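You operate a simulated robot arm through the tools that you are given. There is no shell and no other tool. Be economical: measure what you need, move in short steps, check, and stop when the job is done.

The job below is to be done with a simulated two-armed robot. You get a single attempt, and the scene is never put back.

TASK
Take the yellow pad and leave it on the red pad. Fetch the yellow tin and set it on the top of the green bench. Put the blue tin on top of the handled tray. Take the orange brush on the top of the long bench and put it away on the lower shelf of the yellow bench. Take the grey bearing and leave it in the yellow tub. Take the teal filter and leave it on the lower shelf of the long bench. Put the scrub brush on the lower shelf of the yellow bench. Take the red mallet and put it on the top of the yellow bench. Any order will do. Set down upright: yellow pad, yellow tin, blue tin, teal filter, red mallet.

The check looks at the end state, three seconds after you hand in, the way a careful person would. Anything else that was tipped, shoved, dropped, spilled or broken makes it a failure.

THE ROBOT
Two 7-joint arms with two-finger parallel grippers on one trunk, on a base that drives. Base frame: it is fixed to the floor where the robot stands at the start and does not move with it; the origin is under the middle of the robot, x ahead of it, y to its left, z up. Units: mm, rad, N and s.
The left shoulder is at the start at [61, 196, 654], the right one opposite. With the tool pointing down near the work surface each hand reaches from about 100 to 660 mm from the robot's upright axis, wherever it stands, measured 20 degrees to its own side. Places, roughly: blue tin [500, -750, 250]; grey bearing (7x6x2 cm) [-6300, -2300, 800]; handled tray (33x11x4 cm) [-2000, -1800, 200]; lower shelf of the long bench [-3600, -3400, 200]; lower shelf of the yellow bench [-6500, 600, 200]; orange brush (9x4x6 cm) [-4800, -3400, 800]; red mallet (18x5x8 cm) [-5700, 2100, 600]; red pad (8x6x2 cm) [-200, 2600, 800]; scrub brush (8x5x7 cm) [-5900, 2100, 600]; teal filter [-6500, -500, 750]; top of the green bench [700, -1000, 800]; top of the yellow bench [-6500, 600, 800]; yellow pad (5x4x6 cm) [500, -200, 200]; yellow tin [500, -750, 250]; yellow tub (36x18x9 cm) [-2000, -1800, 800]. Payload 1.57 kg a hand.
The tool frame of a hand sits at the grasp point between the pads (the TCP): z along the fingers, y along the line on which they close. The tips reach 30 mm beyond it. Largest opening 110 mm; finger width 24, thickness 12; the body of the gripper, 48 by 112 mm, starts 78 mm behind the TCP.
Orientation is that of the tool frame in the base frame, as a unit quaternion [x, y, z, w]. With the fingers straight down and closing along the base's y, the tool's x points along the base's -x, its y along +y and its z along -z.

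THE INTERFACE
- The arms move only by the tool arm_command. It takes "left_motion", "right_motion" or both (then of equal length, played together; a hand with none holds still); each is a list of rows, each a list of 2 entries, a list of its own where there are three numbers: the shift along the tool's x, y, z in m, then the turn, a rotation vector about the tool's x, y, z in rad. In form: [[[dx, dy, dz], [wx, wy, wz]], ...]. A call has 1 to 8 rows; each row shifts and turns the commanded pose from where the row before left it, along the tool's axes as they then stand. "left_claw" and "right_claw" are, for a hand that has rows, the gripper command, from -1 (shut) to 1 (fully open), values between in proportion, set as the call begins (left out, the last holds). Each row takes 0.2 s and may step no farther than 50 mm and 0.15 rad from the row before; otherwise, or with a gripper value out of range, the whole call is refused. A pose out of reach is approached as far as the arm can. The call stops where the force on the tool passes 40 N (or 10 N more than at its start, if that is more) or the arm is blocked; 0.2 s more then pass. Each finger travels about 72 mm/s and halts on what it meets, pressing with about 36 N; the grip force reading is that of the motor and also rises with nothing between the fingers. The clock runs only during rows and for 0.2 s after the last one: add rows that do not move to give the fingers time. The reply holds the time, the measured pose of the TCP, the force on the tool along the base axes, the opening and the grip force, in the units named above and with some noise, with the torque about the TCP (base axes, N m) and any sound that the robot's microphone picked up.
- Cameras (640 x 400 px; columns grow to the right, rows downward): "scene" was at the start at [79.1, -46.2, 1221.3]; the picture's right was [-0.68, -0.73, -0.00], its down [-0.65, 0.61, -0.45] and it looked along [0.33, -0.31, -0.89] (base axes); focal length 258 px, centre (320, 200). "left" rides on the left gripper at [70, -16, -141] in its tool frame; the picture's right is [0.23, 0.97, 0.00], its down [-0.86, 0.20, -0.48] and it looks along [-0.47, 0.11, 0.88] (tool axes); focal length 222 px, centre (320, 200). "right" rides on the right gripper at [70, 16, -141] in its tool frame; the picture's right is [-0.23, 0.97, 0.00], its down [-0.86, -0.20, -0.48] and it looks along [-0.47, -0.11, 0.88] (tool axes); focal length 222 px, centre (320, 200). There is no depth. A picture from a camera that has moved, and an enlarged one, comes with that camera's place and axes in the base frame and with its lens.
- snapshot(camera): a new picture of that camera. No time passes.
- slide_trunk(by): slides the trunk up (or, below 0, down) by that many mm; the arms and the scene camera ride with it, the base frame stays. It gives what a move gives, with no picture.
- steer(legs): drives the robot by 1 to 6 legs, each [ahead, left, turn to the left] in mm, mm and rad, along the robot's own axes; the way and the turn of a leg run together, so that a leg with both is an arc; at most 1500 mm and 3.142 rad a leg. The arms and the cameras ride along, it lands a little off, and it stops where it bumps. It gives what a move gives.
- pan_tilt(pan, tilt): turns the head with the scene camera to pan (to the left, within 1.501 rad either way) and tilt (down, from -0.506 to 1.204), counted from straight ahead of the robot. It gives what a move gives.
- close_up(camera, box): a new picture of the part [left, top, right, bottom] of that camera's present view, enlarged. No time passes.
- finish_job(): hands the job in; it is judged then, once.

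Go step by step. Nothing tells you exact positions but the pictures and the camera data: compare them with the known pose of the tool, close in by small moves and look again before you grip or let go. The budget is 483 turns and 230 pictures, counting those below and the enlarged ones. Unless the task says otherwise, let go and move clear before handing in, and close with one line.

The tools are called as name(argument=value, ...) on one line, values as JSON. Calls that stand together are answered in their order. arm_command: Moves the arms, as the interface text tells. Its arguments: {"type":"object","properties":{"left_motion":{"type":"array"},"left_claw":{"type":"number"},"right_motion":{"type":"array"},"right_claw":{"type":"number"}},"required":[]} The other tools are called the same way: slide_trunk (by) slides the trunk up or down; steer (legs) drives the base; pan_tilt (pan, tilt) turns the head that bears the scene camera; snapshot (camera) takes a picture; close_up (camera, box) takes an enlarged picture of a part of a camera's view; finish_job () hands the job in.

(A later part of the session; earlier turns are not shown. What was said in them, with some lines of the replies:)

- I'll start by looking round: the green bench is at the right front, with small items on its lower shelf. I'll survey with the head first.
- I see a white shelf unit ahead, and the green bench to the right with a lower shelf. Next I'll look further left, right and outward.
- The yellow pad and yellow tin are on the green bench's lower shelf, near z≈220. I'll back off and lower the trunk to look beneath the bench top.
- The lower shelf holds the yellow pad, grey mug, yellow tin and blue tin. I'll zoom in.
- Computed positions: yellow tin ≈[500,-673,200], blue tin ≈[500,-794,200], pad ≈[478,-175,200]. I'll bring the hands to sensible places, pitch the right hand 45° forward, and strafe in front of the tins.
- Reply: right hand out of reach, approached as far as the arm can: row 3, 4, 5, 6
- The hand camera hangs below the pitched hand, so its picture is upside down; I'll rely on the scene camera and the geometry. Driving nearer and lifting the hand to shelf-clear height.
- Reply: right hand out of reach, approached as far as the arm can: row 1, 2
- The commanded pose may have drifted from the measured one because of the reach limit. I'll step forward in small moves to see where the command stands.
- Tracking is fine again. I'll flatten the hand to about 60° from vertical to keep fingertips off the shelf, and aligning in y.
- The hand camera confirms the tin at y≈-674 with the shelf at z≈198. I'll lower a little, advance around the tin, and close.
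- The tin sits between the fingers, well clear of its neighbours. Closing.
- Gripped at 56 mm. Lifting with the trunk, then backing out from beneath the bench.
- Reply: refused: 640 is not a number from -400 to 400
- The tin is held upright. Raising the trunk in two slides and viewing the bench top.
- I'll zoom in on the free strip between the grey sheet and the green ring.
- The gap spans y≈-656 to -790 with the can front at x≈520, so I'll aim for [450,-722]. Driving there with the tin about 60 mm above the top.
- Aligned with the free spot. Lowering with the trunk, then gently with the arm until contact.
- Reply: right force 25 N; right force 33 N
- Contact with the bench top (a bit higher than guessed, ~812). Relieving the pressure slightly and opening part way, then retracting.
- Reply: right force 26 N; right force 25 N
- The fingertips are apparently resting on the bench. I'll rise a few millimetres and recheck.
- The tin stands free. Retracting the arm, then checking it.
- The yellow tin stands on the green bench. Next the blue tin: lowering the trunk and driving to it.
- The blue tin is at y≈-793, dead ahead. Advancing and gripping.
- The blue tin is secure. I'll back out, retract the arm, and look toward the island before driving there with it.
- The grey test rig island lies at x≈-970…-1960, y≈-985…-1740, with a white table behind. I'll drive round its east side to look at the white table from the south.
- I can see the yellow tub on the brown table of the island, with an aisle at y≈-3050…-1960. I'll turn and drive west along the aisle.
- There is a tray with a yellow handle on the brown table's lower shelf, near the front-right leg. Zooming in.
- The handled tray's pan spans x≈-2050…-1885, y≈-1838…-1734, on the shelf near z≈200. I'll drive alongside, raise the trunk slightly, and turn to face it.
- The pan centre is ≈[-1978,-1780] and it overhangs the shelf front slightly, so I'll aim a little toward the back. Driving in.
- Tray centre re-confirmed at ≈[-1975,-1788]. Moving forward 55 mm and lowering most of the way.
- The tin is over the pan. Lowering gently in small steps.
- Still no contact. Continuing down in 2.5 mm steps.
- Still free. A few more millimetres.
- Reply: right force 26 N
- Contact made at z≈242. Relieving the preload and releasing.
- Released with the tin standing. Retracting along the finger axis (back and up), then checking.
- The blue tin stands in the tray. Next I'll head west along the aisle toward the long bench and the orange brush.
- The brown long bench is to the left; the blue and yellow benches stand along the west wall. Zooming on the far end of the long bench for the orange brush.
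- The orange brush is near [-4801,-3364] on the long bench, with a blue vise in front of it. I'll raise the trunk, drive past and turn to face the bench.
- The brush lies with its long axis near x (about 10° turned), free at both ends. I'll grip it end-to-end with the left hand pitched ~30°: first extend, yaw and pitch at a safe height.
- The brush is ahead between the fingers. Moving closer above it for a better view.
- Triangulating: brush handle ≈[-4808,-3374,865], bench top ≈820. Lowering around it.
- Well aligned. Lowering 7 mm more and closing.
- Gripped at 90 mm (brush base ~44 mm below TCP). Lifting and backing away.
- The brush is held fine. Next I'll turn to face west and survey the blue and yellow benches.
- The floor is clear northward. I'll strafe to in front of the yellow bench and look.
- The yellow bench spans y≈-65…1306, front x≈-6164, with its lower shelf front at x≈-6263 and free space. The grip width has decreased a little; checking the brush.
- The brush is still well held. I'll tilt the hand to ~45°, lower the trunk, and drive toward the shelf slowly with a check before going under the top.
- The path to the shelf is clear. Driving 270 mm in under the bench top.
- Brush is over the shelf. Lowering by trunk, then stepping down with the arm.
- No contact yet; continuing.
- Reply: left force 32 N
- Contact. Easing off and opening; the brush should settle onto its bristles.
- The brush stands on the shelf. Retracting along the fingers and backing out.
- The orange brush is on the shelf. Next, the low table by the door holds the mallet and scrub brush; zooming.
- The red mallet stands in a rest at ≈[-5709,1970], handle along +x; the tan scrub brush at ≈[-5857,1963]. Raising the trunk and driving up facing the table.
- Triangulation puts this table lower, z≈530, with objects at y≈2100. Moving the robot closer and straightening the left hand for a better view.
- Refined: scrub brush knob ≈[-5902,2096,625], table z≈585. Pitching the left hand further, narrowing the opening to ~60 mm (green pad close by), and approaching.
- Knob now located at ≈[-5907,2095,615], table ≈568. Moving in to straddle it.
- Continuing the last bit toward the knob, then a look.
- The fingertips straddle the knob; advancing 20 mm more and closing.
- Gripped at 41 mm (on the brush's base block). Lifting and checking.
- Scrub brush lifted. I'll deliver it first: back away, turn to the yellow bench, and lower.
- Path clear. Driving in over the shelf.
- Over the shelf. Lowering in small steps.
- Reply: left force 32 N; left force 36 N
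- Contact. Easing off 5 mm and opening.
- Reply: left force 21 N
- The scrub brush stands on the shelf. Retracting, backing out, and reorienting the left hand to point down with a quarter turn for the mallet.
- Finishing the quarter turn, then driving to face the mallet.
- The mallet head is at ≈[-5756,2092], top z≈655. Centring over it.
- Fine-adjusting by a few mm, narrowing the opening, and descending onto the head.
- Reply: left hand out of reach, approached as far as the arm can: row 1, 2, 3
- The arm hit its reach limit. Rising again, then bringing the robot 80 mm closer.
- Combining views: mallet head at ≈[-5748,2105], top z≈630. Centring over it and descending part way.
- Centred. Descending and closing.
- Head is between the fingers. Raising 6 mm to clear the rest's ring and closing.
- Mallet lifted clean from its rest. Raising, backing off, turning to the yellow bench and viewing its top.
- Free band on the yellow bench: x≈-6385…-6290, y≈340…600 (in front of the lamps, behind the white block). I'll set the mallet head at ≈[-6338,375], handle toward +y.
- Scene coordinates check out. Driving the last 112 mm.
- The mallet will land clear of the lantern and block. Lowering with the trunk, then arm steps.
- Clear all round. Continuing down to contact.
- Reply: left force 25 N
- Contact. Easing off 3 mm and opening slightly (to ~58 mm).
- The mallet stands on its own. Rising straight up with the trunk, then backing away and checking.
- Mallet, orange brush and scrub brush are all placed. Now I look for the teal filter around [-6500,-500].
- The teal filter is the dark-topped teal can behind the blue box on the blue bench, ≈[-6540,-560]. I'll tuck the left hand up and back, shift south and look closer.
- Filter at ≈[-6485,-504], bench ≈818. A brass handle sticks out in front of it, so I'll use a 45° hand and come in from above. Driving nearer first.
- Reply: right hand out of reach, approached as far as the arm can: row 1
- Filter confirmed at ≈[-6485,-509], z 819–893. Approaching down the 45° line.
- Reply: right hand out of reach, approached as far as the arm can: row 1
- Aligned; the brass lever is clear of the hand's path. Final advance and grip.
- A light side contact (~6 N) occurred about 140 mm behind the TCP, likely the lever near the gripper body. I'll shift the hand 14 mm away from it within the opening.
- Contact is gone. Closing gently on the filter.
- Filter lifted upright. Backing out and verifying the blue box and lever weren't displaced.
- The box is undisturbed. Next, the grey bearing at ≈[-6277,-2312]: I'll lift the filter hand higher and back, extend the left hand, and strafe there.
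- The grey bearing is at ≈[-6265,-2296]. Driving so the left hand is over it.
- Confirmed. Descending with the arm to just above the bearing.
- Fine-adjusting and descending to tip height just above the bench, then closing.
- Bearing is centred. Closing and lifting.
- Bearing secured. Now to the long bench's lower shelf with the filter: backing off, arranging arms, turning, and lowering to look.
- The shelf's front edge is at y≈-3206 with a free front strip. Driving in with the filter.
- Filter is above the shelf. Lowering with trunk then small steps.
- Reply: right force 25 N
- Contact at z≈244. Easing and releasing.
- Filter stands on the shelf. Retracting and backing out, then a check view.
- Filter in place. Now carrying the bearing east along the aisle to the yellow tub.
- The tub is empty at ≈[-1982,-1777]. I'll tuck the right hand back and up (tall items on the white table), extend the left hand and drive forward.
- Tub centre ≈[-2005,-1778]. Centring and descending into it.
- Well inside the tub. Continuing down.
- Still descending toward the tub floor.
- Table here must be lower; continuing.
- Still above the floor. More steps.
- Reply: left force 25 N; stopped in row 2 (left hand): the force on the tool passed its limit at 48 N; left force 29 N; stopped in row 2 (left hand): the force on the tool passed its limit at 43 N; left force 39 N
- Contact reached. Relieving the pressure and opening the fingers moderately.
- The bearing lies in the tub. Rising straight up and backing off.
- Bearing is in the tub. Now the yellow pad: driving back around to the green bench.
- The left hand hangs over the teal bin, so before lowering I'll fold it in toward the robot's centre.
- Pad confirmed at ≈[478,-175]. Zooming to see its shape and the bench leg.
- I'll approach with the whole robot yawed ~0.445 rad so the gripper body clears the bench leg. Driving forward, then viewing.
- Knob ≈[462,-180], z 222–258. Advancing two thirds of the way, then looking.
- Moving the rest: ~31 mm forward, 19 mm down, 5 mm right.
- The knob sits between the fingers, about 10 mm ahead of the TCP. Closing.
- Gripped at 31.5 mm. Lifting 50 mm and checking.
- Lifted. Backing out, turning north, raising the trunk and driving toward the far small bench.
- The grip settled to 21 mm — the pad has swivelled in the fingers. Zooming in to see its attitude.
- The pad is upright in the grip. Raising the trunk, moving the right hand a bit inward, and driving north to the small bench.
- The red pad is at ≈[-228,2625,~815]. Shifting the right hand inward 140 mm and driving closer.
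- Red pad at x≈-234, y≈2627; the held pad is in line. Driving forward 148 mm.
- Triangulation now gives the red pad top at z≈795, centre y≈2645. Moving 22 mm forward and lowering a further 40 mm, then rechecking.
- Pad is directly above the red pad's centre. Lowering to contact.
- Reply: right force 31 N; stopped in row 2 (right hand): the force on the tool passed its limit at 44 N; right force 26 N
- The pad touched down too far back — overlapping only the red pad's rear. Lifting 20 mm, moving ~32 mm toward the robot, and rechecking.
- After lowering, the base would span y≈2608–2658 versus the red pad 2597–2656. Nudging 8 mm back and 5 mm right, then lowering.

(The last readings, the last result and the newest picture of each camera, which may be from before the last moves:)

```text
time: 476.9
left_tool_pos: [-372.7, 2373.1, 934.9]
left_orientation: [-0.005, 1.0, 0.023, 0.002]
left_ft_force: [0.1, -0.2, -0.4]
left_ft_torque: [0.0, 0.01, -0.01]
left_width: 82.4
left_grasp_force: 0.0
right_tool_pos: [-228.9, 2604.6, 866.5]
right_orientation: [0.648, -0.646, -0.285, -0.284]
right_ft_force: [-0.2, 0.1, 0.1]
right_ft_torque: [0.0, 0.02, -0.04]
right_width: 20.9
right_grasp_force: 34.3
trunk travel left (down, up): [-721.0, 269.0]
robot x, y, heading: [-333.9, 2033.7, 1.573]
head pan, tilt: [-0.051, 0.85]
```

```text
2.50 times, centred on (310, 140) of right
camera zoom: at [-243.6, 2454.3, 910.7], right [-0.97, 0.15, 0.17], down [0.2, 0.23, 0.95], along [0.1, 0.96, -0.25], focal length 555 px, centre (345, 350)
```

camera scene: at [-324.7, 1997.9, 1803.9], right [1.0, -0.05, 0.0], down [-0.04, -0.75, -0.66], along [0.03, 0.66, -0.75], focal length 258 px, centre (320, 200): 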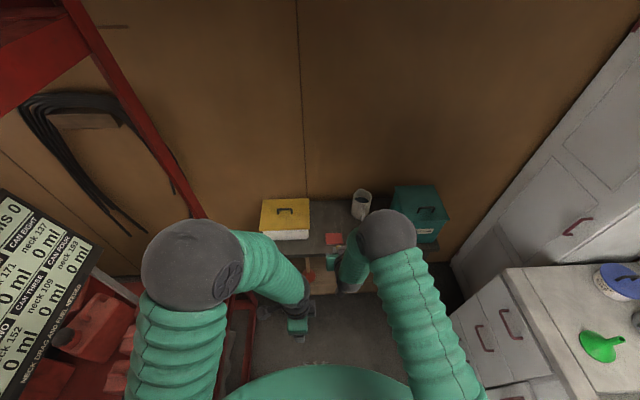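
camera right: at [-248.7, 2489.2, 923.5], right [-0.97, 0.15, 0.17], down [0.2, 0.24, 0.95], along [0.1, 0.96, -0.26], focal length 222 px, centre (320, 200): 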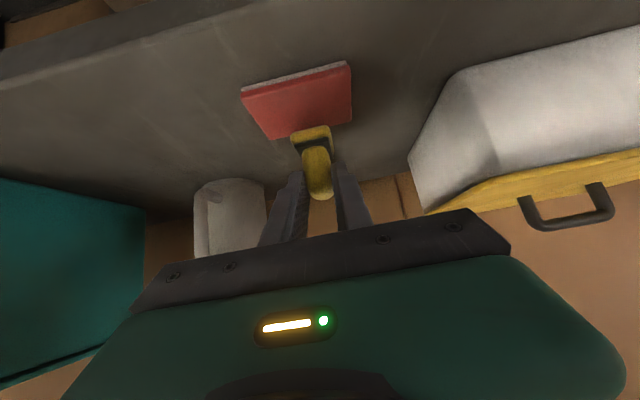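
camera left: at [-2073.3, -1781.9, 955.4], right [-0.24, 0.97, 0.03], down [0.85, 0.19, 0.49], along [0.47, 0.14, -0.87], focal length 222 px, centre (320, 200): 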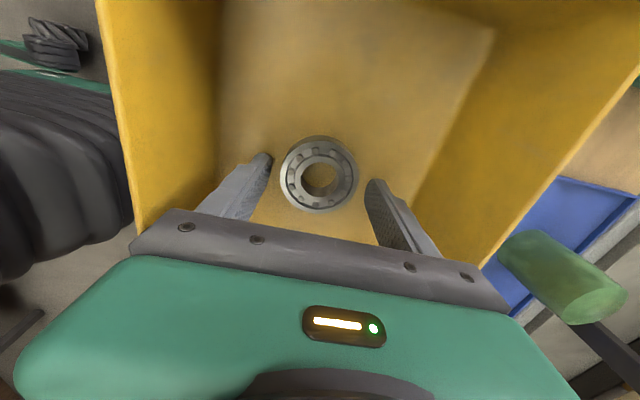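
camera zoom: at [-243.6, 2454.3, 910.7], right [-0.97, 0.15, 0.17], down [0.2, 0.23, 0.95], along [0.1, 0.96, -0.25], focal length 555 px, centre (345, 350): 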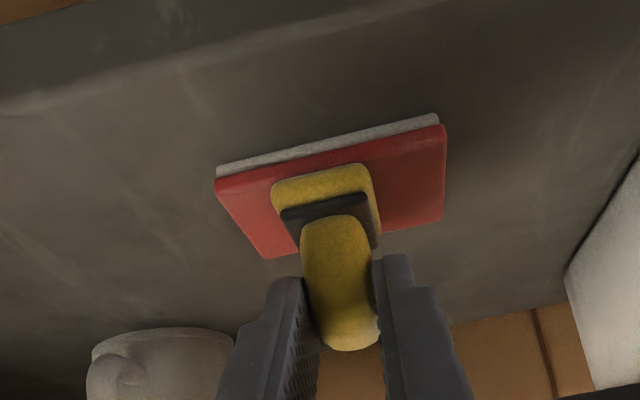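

Nicely centred. A few more fine steps to contact.

arm_command(right_motion=[[[0.0014, 0, 0.0014], [0, 0, 0]], [[0, 0, 0], [0, 0, 0]]])

arm_command(right_motion=[[[0.0014, 0, 0.0014], [0, 0, 0]], [[0, 0, 0], [0, 0, 0]]])

arm_command(right_motion=[[[0.0014, 0, 0.0014], [0, 0, 0]], [[0, 0, 0], [0, 0, 0]]])

```text
time: 477.4
left_tool_pos: [-372.1, 2374.2, 935.3]
left_orientation: [-0.004, 1.0, 0.024, 0.002]
left_ft_force: [-0.1, -0.5, 0.4]
left_ft_torque: [-0.03, 0.04, -0.01]
left_width: 82.5
left_grasp_force: 0.1
right_tool_pos: [-228.1, 2603.7, 864.0]
right_orientation: [0.649, -0.645, -0.286, -0.283]
right_ft_force: [0.2, -0.7, 3.0]
right_ft_torque: [-0.04, -0.04, 0.0]
right_width: 20.9
right_grasp_force: 34.3
trunk travel left (down, up): [-721.0, 269.0]
robot x, y, heading: [-328.3, 2032.6, 1.573]
head pan, tilt: [-0.051, 0.85]
```

```text
time: 478.1
left_tool_pos: [-372.1, 2372.4, 935.2]
left_orientation: [-0.005, 1.0, 0.024, 0.002]
left_ft_force: [0.3, -0.1, 0.4]
left_ft_torque: [-0.01, 0.03, -0.01]
left_width: 82.5
left_grasp_force: 0.1
right_tool_pos: [-229.5, 2603.6, 865.9]
right_orientation: [0.648, -0.645, -0.287, -0.285]
right_ft_force: [0.9, 1.8, 14.0]
right_ft_torque: [0.02, -0.06, -0.01]
right_width: 21.0
right_grasp_force: 34.3
trunk travel left (down, up): [-721.0, 269.0]
robot x, y, heading: [-330.4, 2032.3, 1.576]
head pan, tilt: [-0.051, 0.85]
```

```text
time: 478.6
left_tool_pos: [-372.8, 2371.7, 935.8]
left_orientation: [-0.004, 1.0, 0.025, 0.002]
left_ft_force: [-0.4, 0.7, 0.2]
left_ft_torque: [-0.01, -0.01, 0.0]
left_width: 82.5
left_grasp_force: 0.2
right_tool_pos: [-228.7, 2604.1, 864.0]
right_orientation: [0.647, -0.645, -0.288, -0.286]
right_ft_force: [1.1, 0.7, 28.8]
right_ft_torque: [0.07, -0.1, -0.01]
right_width: 20.7
right_grasp_force: 33.5
trunk travel left (down, up): [-721.0, 269.0]
robot x, y, heading: [-326.7, 2035.7, 1.574]
head pan, tilt: [-0.051, 0.85]
```

Contact on the red pad. Easing off 3 mm and opening a little.

arm_command(right_motion=[[[-0.0022, 0, -0.0022], [0, 0, 0]], [[0, 0, 0], [0, 0, 0]]])

arm_command(right_motion=[[[0, 0, 0], [0, 0, 0]], [[0, 0, 0], [0, 0, 0]]], right_claw=-0.2)

snapshot(camera="right")

```text
time: 479.2
left_tool_pos: [-371.6, 2373.1, 934.4]
left_orientation: [-0.005, 1.0, 0.024, 0.002]
left_ft_force: [0.6, -0.1, 0.6]
left_ft_torque: [-0.01, 0.01, 0.0]
left_width: 82.7
left_grasp_force: 0.0
right_tool_pos: [-229.5, 2604.8, 864.1]
right_orientation: [0.649, -0.645, -0.286, -0.284]
right_ft_force: [-1.4, 4.5, 18.1]
right_ft_torque: [0.31, -0.04, 0.01]
right_width: 20.9
right_grasp_force: 33.9
trunk travel left (down, up): [-721.0, 269.0]
robot x, y, heading: [-330.1, 2033.8, 1.579]
head pan, tilt: [-0.051, 0.85]
```

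```text
time: 479.9
left_tool_pos: [-371.9, 2373.7, 935.6]
left_orientation: [-0.004, 1.0, 0.024, 0.002]
left_ft_force: [-0.5, 0.3, 0.4]
left_ft_torque: [-0.02, 0.0, 0.02]
left_width: 82.5
left_grasp_force: 0.1
right_tool_pos: [-227.9, 2603.1, 863.4]
right_orientation: [0.649, -0.646, -0.286, -0.283]
right_ft_force: [0.1, 0.1, 0.2]
right_ft_torque: [0.02, 0.03, 0.01]
right_width: 44.3
right_grasp_force: 0.1
trunk travel left (down, up): [-721.0, 269.0]
robot x, y, heading: [-328.8, 2031.3, 1.572]
head pan, tilt: [-0.051, 0.85]
```

```text
58 pictures are left
camera right: at [-243.4, 2453.4, 907.9], right [-0.97, 0.15, 0.17], down [0.2, 0.23, 0.95], along [0.1, 0.96, -0.25], focal length 222 px, centre (320, 200)
```

right: 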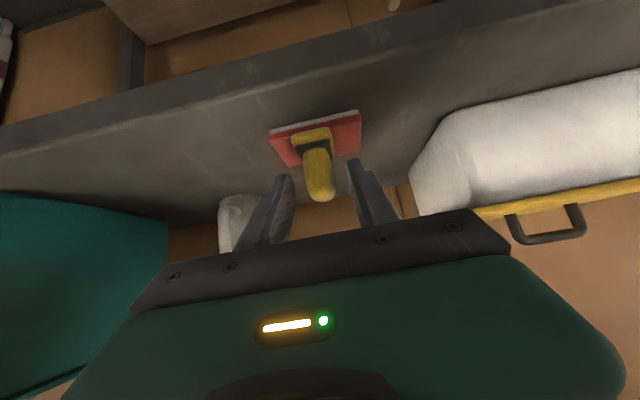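

Released upright on the red pad. Retracting along the fingers and checking from the head camera.

arm_command(right_motion=[[[0, 0, -0.03], [0, 0, 0]], [[0, 0, -0.04], [0, 0, 0]], [[0, 0, -0.04], [0, 0, 0]]])

steer(legs=[[-300, 0, 0]])

close_up(camera="scene", box=[240, 150, 420, 262])

close_up(camera="right", box=[200, 80, 440, 230])

```text
time: 480.6
left_tool_pos: [-373.0, 2372.8, 934.6]
left_orientation: [-0.004, 1.0, 0.024, 0.002]
left_ft_force: [-0.3, -0.5, 0.9]
left_ft_torque: [0.03, 0.0, 0.02]
left_width: 82.3
left_grasp_force: 0.0
right_tool_pos: [-229.3, 2522.7, 939.1]
right_orientation: [0.649, -0.646, -0.285, -0.284]
right_ft_force: [-0.3, 0.2, -0.1]
right_ft_torque: [0.02, 0.01, 0.0]
right_width: 43.8
right_grasp_force: 0.1
trunk travel left (down, up): [-721.0, 269.0]
robot x, y, heading: [-331.1, 2035.3, 1.578]
head pan, tilt: [-0.051, 0.85]
```

```text
time: 482.7
left_tool_pos: [-370.8, 2074.5, 932.7]
left_orientation: [-0.004, 1.0, 0.022, 0.002]
left_ft_force: [0.2, 0.5, 0.5]
left_ft_torque: [-0.02, -0.01, 0.02]
left_width: 82.5
left_grasp_force: 0.0
right_tool_pos: [-226.6, 2223.4, 936.3]
right_orientation: [0.648, -0.647, -0.285, -0.283]
right_ft_force: [0.9, 0.0, -0.1]
right_ft_torque: [-0.04, 0.01, 0.0]
right_width: 44.1
right_grasp_force: 0.1
trunk travel left (down, up): [-721.0, 269.0]
robot x, y, heading: [-325.8, 1733.1, 1.575]
head pan, tilt: [-0.051, 0.85]
```

```text
3.56 times, centred on (330, 206) of scene
camera zoom: at [-323.6, 1845.4, 1709.6], right [1.0, -0.05, 0.0], down [-0.04, -0.75, -0.66], along [0.03, 0.66, -0.75], focal length 919 px, centre (284, 179)
```

zoom: 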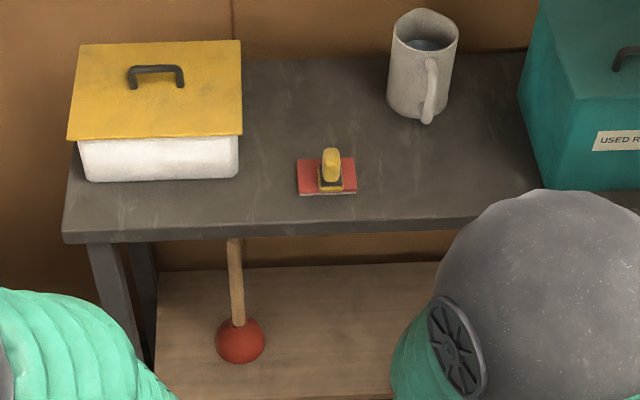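

```text
2.67 times, centred on (320, 155) of right
camera zoom: at [-241.2, 2073.8, 981.5], right [-0.97, 0.15, 0.17], down [0.2, 0.23, 0.95], along [0.1, 0.96, -0.25], focal length 592 px, centre (320, 320)
```

zoom: 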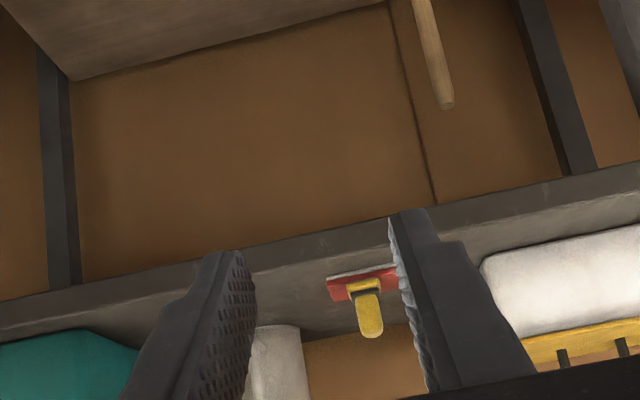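

The yellow pad stands upright on the red pad, and my checks showed the other seven items where they should be. The arms are clear, so I'm handing in.

finish_job()

```text
The job is handed in.
```

All eight items are where the task asked, the five that had to stand upright were upright when I last looked, and the job is handed in. While I was reaching for the teal filter, the hand lightly touched the blue box on the blue bench (about 6 N); the box looked unmoved when I checked.
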